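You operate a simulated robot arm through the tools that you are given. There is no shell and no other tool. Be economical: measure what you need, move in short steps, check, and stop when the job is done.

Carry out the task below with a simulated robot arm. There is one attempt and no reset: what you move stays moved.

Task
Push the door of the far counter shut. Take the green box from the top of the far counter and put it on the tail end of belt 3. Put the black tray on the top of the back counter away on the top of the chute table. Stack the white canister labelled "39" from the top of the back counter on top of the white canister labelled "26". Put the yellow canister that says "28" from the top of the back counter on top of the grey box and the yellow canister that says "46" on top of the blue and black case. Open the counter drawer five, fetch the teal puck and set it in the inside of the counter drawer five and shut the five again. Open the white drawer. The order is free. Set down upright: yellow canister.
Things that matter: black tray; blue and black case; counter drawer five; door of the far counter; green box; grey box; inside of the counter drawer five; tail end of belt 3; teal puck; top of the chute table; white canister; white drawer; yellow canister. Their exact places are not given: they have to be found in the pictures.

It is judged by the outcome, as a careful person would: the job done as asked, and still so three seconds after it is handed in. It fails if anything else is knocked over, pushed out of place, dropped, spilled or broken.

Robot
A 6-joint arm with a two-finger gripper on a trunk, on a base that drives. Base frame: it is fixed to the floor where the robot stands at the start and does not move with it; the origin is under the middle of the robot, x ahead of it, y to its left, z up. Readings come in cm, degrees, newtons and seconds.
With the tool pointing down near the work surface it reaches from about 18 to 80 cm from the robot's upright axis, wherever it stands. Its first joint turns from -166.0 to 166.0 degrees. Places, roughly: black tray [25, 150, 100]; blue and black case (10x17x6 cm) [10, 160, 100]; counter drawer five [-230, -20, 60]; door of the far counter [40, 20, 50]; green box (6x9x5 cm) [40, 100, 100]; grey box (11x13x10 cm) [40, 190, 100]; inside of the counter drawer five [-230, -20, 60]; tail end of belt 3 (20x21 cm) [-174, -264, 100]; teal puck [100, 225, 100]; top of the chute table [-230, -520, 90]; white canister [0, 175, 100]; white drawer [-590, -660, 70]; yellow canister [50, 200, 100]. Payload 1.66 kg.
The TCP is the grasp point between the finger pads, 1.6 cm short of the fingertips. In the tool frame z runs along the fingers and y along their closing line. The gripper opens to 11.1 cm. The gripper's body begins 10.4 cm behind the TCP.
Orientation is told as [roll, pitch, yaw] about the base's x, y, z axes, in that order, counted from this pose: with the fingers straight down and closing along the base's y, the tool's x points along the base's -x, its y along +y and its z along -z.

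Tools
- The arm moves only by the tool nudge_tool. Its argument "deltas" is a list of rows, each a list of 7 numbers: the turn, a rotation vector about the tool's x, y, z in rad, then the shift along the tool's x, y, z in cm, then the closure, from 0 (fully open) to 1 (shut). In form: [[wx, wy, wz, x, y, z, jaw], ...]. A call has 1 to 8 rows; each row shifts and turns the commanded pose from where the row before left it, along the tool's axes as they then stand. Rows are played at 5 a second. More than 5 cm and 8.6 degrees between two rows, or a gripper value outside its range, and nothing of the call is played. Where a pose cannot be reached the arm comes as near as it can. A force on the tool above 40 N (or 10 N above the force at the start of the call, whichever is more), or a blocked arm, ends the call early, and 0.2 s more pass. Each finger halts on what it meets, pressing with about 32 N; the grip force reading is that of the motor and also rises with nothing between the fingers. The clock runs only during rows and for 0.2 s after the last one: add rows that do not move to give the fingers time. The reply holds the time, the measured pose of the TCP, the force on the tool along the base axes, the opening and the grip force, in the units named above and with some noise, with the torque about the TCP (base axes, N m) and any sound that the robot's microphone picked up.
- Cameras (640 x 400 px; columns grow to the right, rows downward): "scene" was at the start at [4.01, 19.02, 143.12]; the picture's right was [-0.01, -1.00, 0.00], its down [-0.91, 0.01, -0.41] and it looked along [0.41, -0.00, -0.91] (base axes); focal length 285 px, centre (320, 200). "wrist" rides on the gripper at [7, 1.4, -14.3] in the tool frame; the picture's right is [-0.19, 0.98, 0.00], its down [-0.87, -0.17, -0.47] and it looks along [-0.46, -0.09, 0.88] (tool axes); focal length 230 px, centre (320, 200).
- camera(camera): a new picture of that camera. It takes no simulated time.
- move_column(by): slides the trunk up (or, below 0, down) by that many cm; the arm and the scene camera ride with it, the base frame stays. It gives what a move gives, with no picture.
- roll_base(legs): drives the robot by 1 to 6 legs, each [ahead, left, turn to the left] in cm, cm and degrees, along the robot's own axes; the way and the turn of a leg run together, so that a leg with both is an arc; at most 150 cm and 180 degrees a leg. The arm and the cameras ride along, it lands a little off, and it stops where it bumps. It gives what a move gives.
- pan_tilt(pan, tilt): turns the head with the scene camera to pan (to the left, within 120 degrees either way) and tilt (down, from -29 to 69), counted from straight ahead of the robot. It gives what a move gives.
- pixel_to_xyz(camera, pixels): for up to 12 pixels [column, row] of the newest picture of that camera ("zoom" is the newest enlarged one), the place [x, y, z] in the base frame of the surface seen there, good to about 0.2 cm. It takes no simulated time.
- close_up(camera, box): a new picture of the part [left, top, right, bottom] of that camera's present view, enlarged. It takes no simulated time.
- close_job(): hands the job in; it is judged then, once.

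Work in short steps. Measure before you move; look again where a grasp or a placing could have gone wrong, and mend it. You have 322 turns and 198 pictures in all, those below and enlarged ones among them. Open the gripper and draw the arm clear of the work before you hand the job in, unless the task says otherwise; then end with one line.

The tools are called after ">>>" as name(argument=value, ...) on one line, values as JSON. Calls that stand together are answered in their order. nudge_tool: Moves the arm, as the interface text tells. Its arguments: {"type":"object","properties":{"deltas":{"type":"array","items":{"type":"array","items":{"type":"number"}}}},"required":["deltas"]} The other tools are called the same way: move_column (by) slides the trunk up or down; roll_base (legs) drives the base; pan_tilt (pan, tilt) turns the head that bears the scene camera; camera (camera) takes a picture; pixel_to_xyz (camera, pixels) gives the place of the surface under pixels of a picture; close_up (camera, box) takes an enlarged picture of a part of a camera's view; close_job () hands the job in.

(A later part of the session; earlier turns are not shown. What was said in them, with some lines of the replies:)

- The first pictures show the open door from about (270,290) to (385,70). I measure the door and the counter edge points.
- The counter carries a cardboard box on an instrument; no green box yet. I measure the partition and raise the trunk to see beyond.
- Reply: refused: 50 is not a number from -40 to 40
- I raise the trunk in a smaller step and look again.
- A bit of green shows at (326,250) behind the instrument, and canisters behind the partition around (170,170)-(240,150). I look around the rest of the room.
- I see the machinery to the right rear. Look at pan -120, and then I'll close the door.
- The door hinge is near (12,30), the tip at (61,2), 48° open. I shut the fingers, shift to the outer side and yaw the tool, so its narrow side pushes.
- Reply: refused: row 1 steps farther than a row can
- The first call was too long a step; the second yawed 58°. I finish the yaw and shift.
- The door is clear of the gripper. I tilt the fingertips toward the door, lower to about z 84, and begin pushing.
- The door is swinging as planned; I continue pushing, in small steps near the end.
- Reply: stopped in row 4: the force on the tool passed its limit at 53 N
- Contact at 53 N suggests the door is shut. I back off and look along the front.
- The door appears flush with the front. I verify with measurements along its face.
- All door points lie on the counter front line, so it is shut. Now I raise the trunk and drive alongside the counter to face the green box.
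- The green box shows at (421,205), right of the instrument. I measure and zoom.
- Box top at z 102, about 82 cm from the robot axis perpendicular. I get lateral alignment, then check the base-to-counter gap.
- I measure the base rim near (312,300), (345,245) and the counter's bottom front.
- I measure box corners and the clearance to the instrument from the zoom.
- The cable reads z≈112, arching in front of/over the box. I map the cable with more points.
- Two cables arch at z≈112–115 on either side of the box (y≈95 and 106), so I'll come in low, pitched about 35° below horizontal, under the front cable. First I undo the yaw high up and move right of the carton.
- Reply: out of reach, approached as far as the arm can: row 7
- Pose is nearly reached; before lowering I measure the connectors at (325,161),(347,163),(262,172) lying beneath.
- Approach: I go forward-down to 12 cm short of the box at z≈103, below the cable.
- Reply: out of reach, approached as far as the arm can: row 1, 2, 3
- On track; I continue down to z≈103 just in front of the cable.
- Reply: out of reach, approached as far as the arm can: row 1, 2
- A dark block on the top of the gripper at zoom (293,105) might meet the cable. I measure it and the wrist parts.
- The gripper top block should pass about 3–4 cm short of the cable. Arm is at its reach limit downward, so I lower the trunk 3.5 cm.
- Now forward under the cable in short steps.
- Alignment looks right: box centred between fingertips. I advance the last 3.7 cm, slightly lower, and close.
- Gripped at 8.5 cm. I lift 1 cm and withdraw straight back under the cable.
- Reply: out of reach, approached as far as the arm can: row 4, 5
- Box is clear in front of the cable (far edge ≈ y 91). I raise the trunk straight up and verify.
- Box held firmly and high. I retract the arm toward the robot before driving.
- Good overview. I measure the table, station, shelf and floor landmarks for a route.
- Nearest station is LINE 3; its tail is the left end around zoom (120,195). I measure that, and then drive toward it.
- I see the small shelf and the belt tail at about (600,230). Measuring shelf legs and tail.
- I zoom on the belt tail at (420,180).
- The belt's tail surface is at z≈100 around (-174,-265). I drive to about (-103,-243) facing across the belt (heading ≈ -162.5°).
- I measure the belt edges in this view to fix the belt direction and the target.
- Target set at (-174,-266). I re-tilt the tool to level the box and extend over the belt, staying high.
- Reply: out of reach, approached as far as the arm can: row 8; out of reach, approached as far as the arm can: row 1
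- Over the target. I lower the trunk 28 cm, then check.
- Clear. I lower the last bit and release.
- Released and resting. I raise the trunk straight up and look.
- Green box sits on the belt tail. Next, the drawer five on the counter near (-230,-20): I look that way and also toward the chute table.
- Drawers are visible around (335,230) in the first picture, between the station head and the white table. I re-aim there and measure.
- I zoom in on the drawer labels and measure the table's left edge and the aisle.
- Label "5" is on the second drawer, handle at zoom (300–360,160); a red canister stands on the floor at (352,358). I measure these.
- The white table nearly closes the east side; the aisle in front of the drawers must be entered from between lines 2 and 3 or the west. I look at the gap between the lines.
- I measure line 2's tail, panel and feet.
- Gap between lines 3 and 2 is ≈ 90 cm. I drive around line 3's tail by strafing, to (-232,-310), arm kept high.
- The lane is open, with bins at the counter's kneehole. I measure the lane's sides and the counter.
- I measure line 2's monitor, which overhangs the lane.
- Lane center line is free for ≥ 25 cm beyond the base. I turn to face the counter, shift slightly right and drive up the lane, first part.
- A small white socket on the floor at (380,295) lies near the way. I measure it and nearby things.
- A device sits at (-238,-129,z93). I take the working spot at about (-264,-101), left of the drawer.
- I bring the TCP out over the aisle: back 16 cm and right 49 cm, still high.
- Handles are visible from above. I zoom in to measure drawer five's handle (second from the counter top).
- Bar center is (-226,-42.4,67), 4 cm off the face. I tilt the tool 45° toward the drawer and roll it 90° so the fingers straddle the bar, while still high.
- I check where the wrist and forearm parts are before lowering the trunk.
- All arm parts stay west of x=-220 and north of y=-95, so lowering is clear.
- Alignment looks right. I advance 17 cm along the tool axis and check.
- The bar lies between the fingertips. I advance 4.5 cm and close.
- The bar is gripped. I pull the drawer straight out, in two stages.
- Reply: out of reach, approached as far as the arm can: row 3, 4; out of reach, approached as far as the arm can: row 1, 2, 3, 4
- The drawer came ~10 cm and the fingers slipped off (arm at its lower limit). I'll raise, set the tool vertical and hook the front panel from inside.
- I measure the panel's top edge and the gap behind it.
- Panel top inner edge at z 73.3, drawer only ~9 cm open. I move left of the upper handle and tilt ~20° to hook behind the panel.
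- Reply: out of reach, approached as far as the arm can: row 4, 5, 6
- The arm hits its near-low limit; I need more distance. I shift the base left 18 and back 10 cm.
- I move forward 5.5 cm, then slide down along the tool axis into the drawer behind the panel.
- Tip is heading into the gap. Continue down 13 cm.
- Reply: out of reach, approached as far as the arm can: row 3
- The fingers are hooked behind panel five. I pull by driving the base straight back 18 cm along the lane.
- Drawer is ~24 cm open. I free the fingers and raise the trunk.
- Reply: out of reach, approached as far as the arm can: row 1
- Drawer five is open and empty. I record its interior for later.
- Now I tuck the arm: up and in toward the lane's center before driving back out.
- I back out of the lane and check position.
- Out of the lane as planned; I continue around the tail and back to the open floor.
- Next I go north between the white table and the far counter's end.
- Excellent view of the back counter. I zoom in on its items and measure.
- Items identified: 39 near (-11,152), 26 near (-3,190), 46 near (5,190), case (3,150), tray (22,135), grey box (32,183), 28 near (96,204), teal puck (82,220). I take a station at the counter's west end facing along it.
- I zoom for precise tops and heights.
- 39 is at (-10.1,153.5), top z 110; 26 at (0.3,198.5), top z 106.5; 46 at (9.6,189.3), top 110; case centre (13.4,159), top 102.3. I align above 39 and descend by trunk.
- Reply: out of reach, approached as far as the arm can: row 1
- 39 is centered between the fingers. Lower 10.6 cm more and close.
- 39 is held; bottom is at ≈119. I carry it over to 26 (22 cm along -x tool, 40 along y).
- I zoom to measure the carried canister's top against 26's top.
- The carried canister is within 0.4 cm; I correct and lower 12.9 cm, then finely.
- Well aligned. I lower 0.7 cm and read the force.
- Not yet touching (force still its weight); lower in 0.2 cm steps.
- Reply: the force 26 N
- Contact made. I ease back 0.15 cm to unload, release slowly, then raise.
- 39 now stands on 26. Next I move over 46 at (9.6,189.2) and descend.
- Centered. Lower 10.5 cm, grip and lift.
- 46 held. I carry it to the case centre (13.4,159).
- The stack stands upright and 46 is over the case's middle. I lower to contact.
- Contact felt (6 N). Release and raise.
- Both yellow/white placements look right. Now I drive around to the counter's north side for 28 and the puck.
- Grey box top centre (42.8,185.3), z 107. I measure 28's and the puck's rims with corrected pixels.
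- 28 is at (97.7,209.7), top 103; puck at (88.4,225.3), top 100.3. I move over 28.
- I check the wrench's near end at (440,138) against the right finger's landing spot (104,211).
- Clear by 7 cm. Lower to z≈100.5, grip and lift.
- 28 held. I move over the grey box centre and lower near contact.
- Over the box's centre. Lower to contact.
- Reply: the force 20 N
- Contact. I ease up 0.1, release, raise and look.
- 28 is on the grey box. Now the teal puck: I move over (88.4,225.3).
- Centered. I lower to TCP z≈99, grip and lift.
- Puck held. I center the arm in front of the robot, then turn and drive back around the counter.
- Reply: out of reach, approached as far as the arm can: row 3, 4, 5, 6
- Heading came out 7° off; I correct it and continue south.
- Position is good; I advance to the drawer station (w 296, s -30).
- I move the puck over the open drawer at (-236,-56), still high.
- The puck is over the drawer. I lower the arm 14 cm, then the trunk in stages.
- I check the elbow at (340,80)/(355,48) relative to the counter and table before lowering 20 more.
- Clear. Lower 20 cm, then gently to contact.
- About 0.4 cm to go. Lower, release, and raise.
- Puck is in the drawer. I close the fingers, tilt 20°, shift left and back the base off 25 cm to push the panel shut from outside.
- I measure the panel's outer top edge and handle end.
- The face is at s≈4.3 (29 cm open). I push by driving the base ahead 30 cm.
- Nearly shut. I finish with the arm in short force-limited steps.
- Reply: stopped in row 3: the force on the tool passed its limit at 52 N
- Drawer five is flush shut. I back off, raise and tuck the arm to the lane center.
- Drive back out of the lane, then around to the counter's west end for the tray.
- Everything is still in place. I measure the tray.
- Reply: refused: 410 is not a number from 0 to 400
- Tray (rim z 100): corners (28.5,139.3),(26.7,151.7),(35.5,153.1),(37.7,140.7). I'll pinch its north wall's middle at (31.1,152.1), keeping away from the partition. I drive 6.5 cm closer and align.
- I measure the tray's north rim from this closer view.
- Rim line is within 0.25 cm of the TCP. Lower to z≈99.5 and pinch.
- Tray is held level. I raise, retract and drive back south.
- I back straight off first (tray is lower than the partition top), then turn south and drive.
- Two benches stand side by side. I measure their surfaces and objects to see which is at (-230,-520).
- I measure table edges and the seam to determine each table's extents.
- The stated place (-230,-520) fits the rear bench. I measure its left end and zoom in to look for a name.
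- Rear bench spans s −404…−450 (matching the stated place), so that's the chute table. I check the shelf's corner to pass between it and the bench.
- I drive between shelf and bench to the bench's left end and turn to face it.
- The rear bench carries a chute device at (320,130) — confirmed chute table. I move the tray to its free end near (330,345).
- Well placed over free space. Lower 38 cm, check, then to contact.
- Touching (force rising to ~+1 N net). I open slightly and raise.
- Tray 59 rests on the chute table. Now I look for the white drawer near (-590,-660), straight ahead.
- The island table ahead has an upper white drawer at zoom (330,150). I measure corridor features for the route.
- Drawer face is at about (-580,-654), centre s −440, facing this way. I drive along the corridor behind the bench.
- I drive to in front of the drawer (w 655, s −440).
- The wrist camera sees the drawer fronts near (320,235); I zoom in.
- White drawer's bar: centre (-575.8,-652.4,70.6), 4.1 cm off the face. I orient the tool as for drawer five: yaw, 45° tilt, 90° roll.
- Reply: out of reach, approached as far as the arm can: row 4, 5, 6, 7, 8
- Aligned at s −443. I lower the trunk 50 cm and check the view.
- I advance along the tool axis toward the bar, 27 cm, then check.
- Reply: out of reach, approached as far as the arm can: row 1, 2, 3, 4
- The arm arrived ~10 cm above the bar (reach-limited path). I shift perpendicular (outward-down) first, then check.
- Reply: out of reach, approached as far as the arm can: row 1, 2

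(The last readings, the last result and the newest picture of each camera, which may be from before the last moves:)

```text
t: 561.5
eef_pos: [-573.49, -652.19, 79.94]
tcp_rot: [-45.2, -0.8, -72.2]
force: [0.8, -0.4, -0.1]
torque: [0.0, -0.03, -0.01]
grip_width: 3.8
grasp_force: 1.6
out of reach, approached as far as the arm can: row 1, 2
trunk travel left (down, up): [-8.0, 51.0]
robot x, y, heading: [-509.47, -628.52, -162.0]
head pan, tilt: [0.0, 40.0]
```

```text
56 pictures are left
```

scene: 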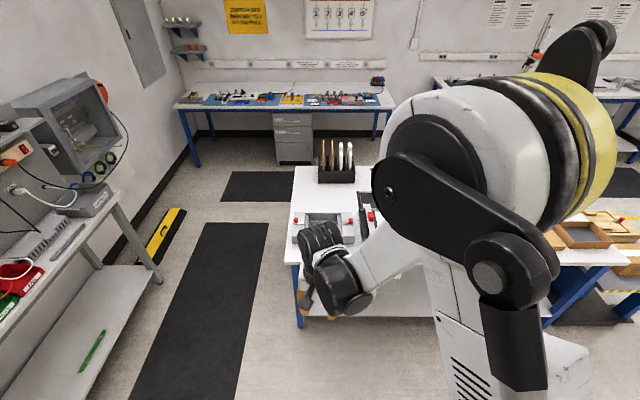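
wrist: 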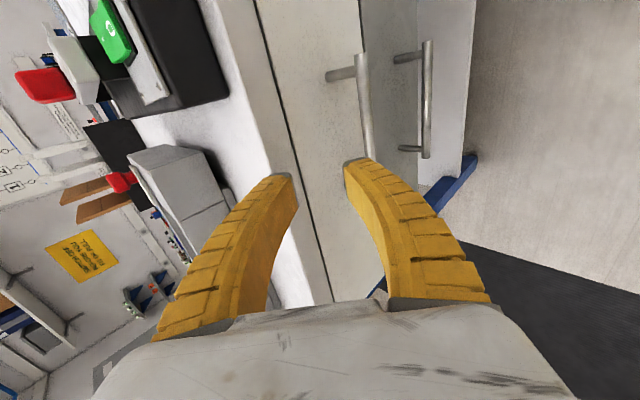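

The arm is at its low limit here. I back the base 8 cm so it works at a longer reach, then advance along the axis again.

>>> roll_base(legs=[[-8, 0, 0]])

>>> nudge_tool(deltas=[[0, 0, 0, 0, 0, 3, 0.68], [0, 0, 0, 0, 0, 3, 0.68]])

>>> camera(camera="wrist")

```text
t: 562.5
eef_pos: [-566.1, -649.85, 80.01]
tcp_rot: [-45.3, -0.9, -72.3]
force: [-0.5, 0.6, 0.2]
torque: [-0.01, 0.03, 0.02]
grip_width: 3.81
grasp_force: 1.6
trunk travel left (down, up): [-8.0, 51.0]
robot x, y, heading: [-502.11, -625.98, -162.3]
head pan, tilt: [0.0, 40.0]
```

```text
t: 563.1
eef_pos: [-570.2, -651.53, 75.88]
tcp_rot: [-45.1, -0.8, -72.3]
force: [-0.6, -0.5, 0.6]
torque: [-0.01, -0.02, 0.01]
grip_width: 3.81
grasp_force: 2.1
trunk travel left (down, up): [-8.0, 51.0]
robot x, y, heading: [-502.07, -626.08, -162.3]
head pan, tilt: [0.0, 40.0]
```

```text
55 pictures are left
```

wrist: 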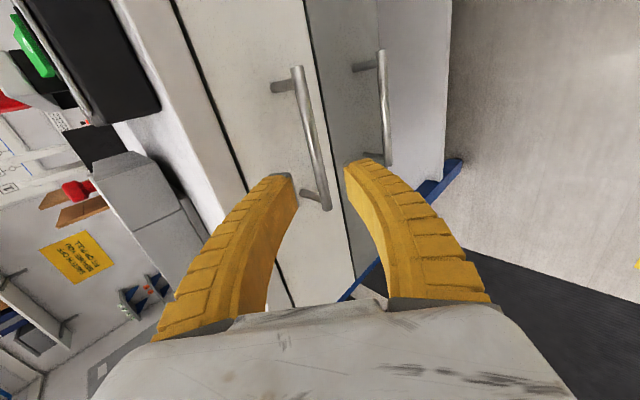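

On line now with the bar between the fingers. Advance 7.4 cm and close.

>>> nudge_tool(deltas=[[0, 0, 0, 0, -0.15, 3.7, 0.68], [0, 0, 0, 0, -0.15, 3.7, 0.68]])

>>> camera(camera="wrist")

```text
t: 563.7
eef_pos: [-575.37, -653.18, 70.78]
tcp_rot: [-45.3, -0.8, -72.2]
force: [-0.2, -0.2, -0.3]
torque: [-0.02, -0.01, 0.02]
grip_width: 3.83
grasp_force: 2.0
trunk travel left (down, up): [-8.0, 51.0]
robot x, y, heading: [-501.61, -626.04, -162.2]
head pan, tilt: [0.0, 40.0]
```

```text
54 pictures are left
```

wrist: 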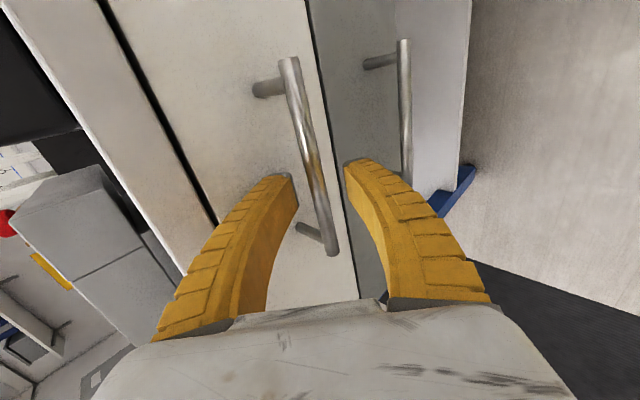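

The bar is between the fingers. Close and pull by driving the base back.

>>> nudge_tool(deltas=[[0, 0, 0, 0, 0, 0, 0.9], [0, 0, 0, 0, 0, 0, 1], [0, 0, 0, 0, 0, 0, 1], [0, 0, 0, 0, 0, 0, 1]])

>>> roll_base(legs=[[-10, 0, 0]])

>>> camera(camera="wrist")

```text
t: 564.7
eef_pos: [-575.17, -653.16, 70.81]
tcp_rot: [-45.3, -0.7, -72.3]
force: [-3.0, -0.8, 7.6]
torque: [0.12, 0.11, 0.15]
grip_width: 0.83
grasp_force: 34.4
trunk travel left (down, up): [-8.0, 51.0]
robot x, y, heading: [-502.55, -625.84, -162.2]
head pan, tilt: [0.0, 40.0]
```

```text
t: 565.9
eef_pos: [-565.88, -650.06, 70.8]
tcp_rot: [-45.3, -0.8, -72.4]
force: [4.0, -11.0, 5.4]
torque: [0.06, 0.0, 0.28]
grip_width: 0.87
grasp_force: 34.6
trunk travel left (down, up): [-8.0, 51.0]
robot x, y, heading: [-492.61, -623.1, -162.1]
head pan, tilt: [0.0, 40.0]
```

```text
53 pictures are left
```

wrist: 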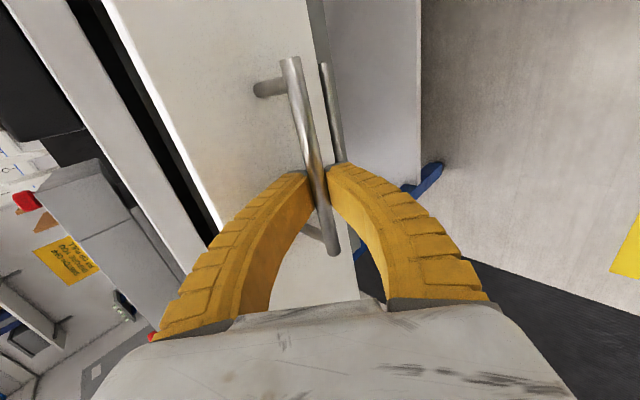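

The drawer follows. I pull another 16 cm.

>>> roll_base(legs=[[-16, 0, 0]])

>>> camera(camera="wrist")

```text
t: 567.3
eef_pos: [-550.75, -645.33, 70.95]
tcp_rot: [-45.3, -0.9, -72.5]
force: [1.2, -3.7, 5.5]
torque: [0.16, 0.04, 0.21]
grip_width: 0.9
grasp_force: 33.7
trunk travel left (down, up): [-8.0, 51.0]
robot x, y, heading: [-477.82, -618.16, -162.5]
head pan, tilt: [0.0, 40.0]
```

```text
52 pictures are left
```

wrist: 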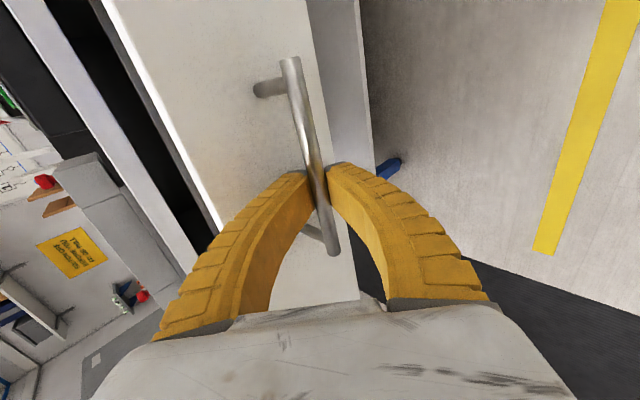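

About 25.5 cm open; I pull 8 cm more to be sure.

>>> roll_base(legs=[[-8, 0, 0]])

>>> camera(camera="wrist")

```text
t: 568.4
eef_pos: [-543.49, -642.83, 70.93]
tcp_rot: [-45.3, -0.8, -72.5]
force: [0.0, 4.9, 5.6]
torque: [0.18, 0.13, 0.15]
grip_width: 0.87
grasp_force: 34.0
trunk travel left (down, up): [-8.0, 51.0]
robot x, y, heading: [-470.14, -616.31, -162.5]
head pan, tilt: [0.0, 40.0]
```

```text
51 pictures are left
```

wrist: 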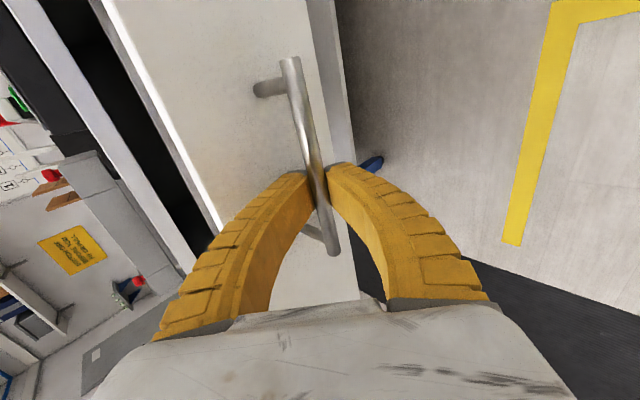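

33 cm open. Release and withdraw along the tool axis, then raise and look.

>>> nudge_tool(deltas=[[0, 0, 0, 0, 0, 0, 0.75], [0, 0, 0, 0, 0, 0, 0.68], [0, 0, 0, 0, 0, 0, 0.68], [0, 0, 0, 0, 0, -4, 0.68], [0, 0, 0, 0, 0, -4.5, 0.68], [0, 0, 0, 0, 0, -4.5, 0.68]])

>>> move_column(by=40)

>>> camera(camera="scene")

>>> camera(camera="wrist")

```text
t: 569.8
eef_pos: [-534.78, -639.85, 80.21]
tcp_rot: [-45.2, -0.9, -72.4]
force: [0.2, -0.6, -0.2]
torque: [0.0, 0.02, 0.02]
grip_width: 3.8
grasp_force: 1.8
trunk travel left (down, up): [-8.0, 51.0]
robot x, y, heading: [-470.38, -616.08, -162.3]
head pan, tilt: [0.0, 40.0]
```

```text
t: 573.6
eef_pos: [-534.95, -639.9, 120.04]
tcp_rot: [-45.2, -0.9, -72.4]
force: [-0.3, -0.6, -0.1]
torque: [0.03, 0.01, -0.01]
grip_width: 3.79
grasp_force: 2.1
trunk travel left (down, up): [-48.0, 11.0]
robot x, y, heading: [-470.22, -615.97, -162.3]
head pan, tilt: [0.0, 40.0]
```

```text
50 pictures are left
```

scene: 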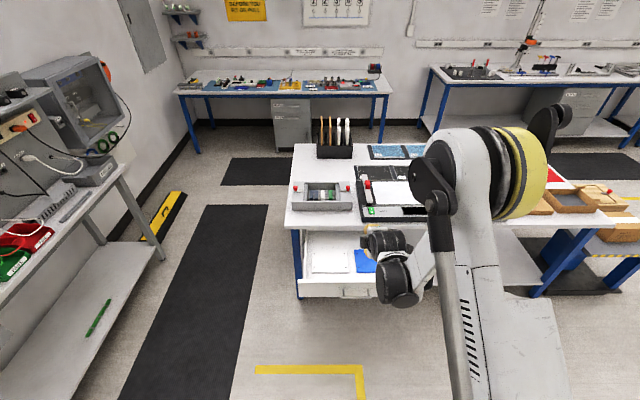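

```text
49 pictures are left
```

wrist: 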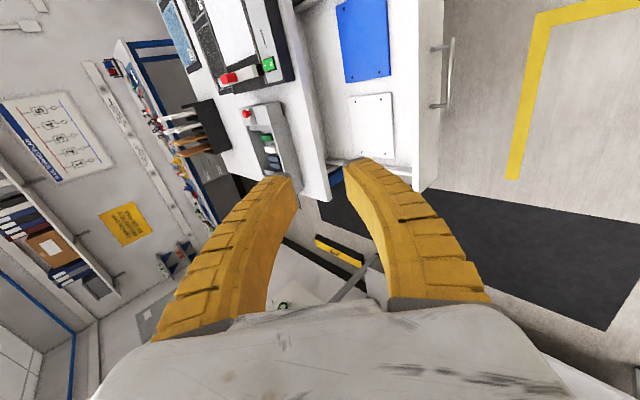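

The white drawer stands open with its contents in place; all other jobs were seen done. I open the gripper, back the base clear, and hand in.

>>> nudge_tool(deltas=[[0, 0, 0, 0, 0, -3, 0.3], [0, 0, 0, 0, 0, -3, 0], [0, 0, 0, 0, 0, 0, 0]])

>>> roll_base(legs=[[-20, 0, 0]])

>>> close_job()

```text
t: 574.4
eef_pos: [-530.97, -638.75, 124.48]
tcp_rot: [-45.2, -0.9, -72.4]
force: [0.7, -0.5, 0.5]
torque: [0.06, -0.01, 0.0]
grip_width: 11.08
grasp_force: 0.0
trunk travel left (down, up): [-48.0, 11.0]
robot x, y, heading: [-470.01, -615.87, -162.3]
head pan, tilt: [0.0, 40.0]
```

```text
t: 576.0
eef_pos: [-511.46, -632.48, 124.6]
tcp_rot: [-45.3, -0.9, -72.4]
force: [0.1, 0.0, 0.7]
torque: [0.01, 0.02, -0.01]
grip_width: 11.09
grasp_force: 0.2
trunk travel left (down, up): [-48.0, 11.0]
robot x, y, heading: [-450.98, -609.7, -162.3]
head pan, tilt: [0.0, 40.0]
```

```text
The job is handed in.
```

Every part of the job is done and handed in: far counter door shut, green box on the tail end of belt 3, tray on the chute table, the three canisters stacked, teal puck in counter drawer five with the drawer shut again, and the white drawer open about 33 cm. The chute table was picked by matching the given place and a chute device on it, since I saw no name on it.
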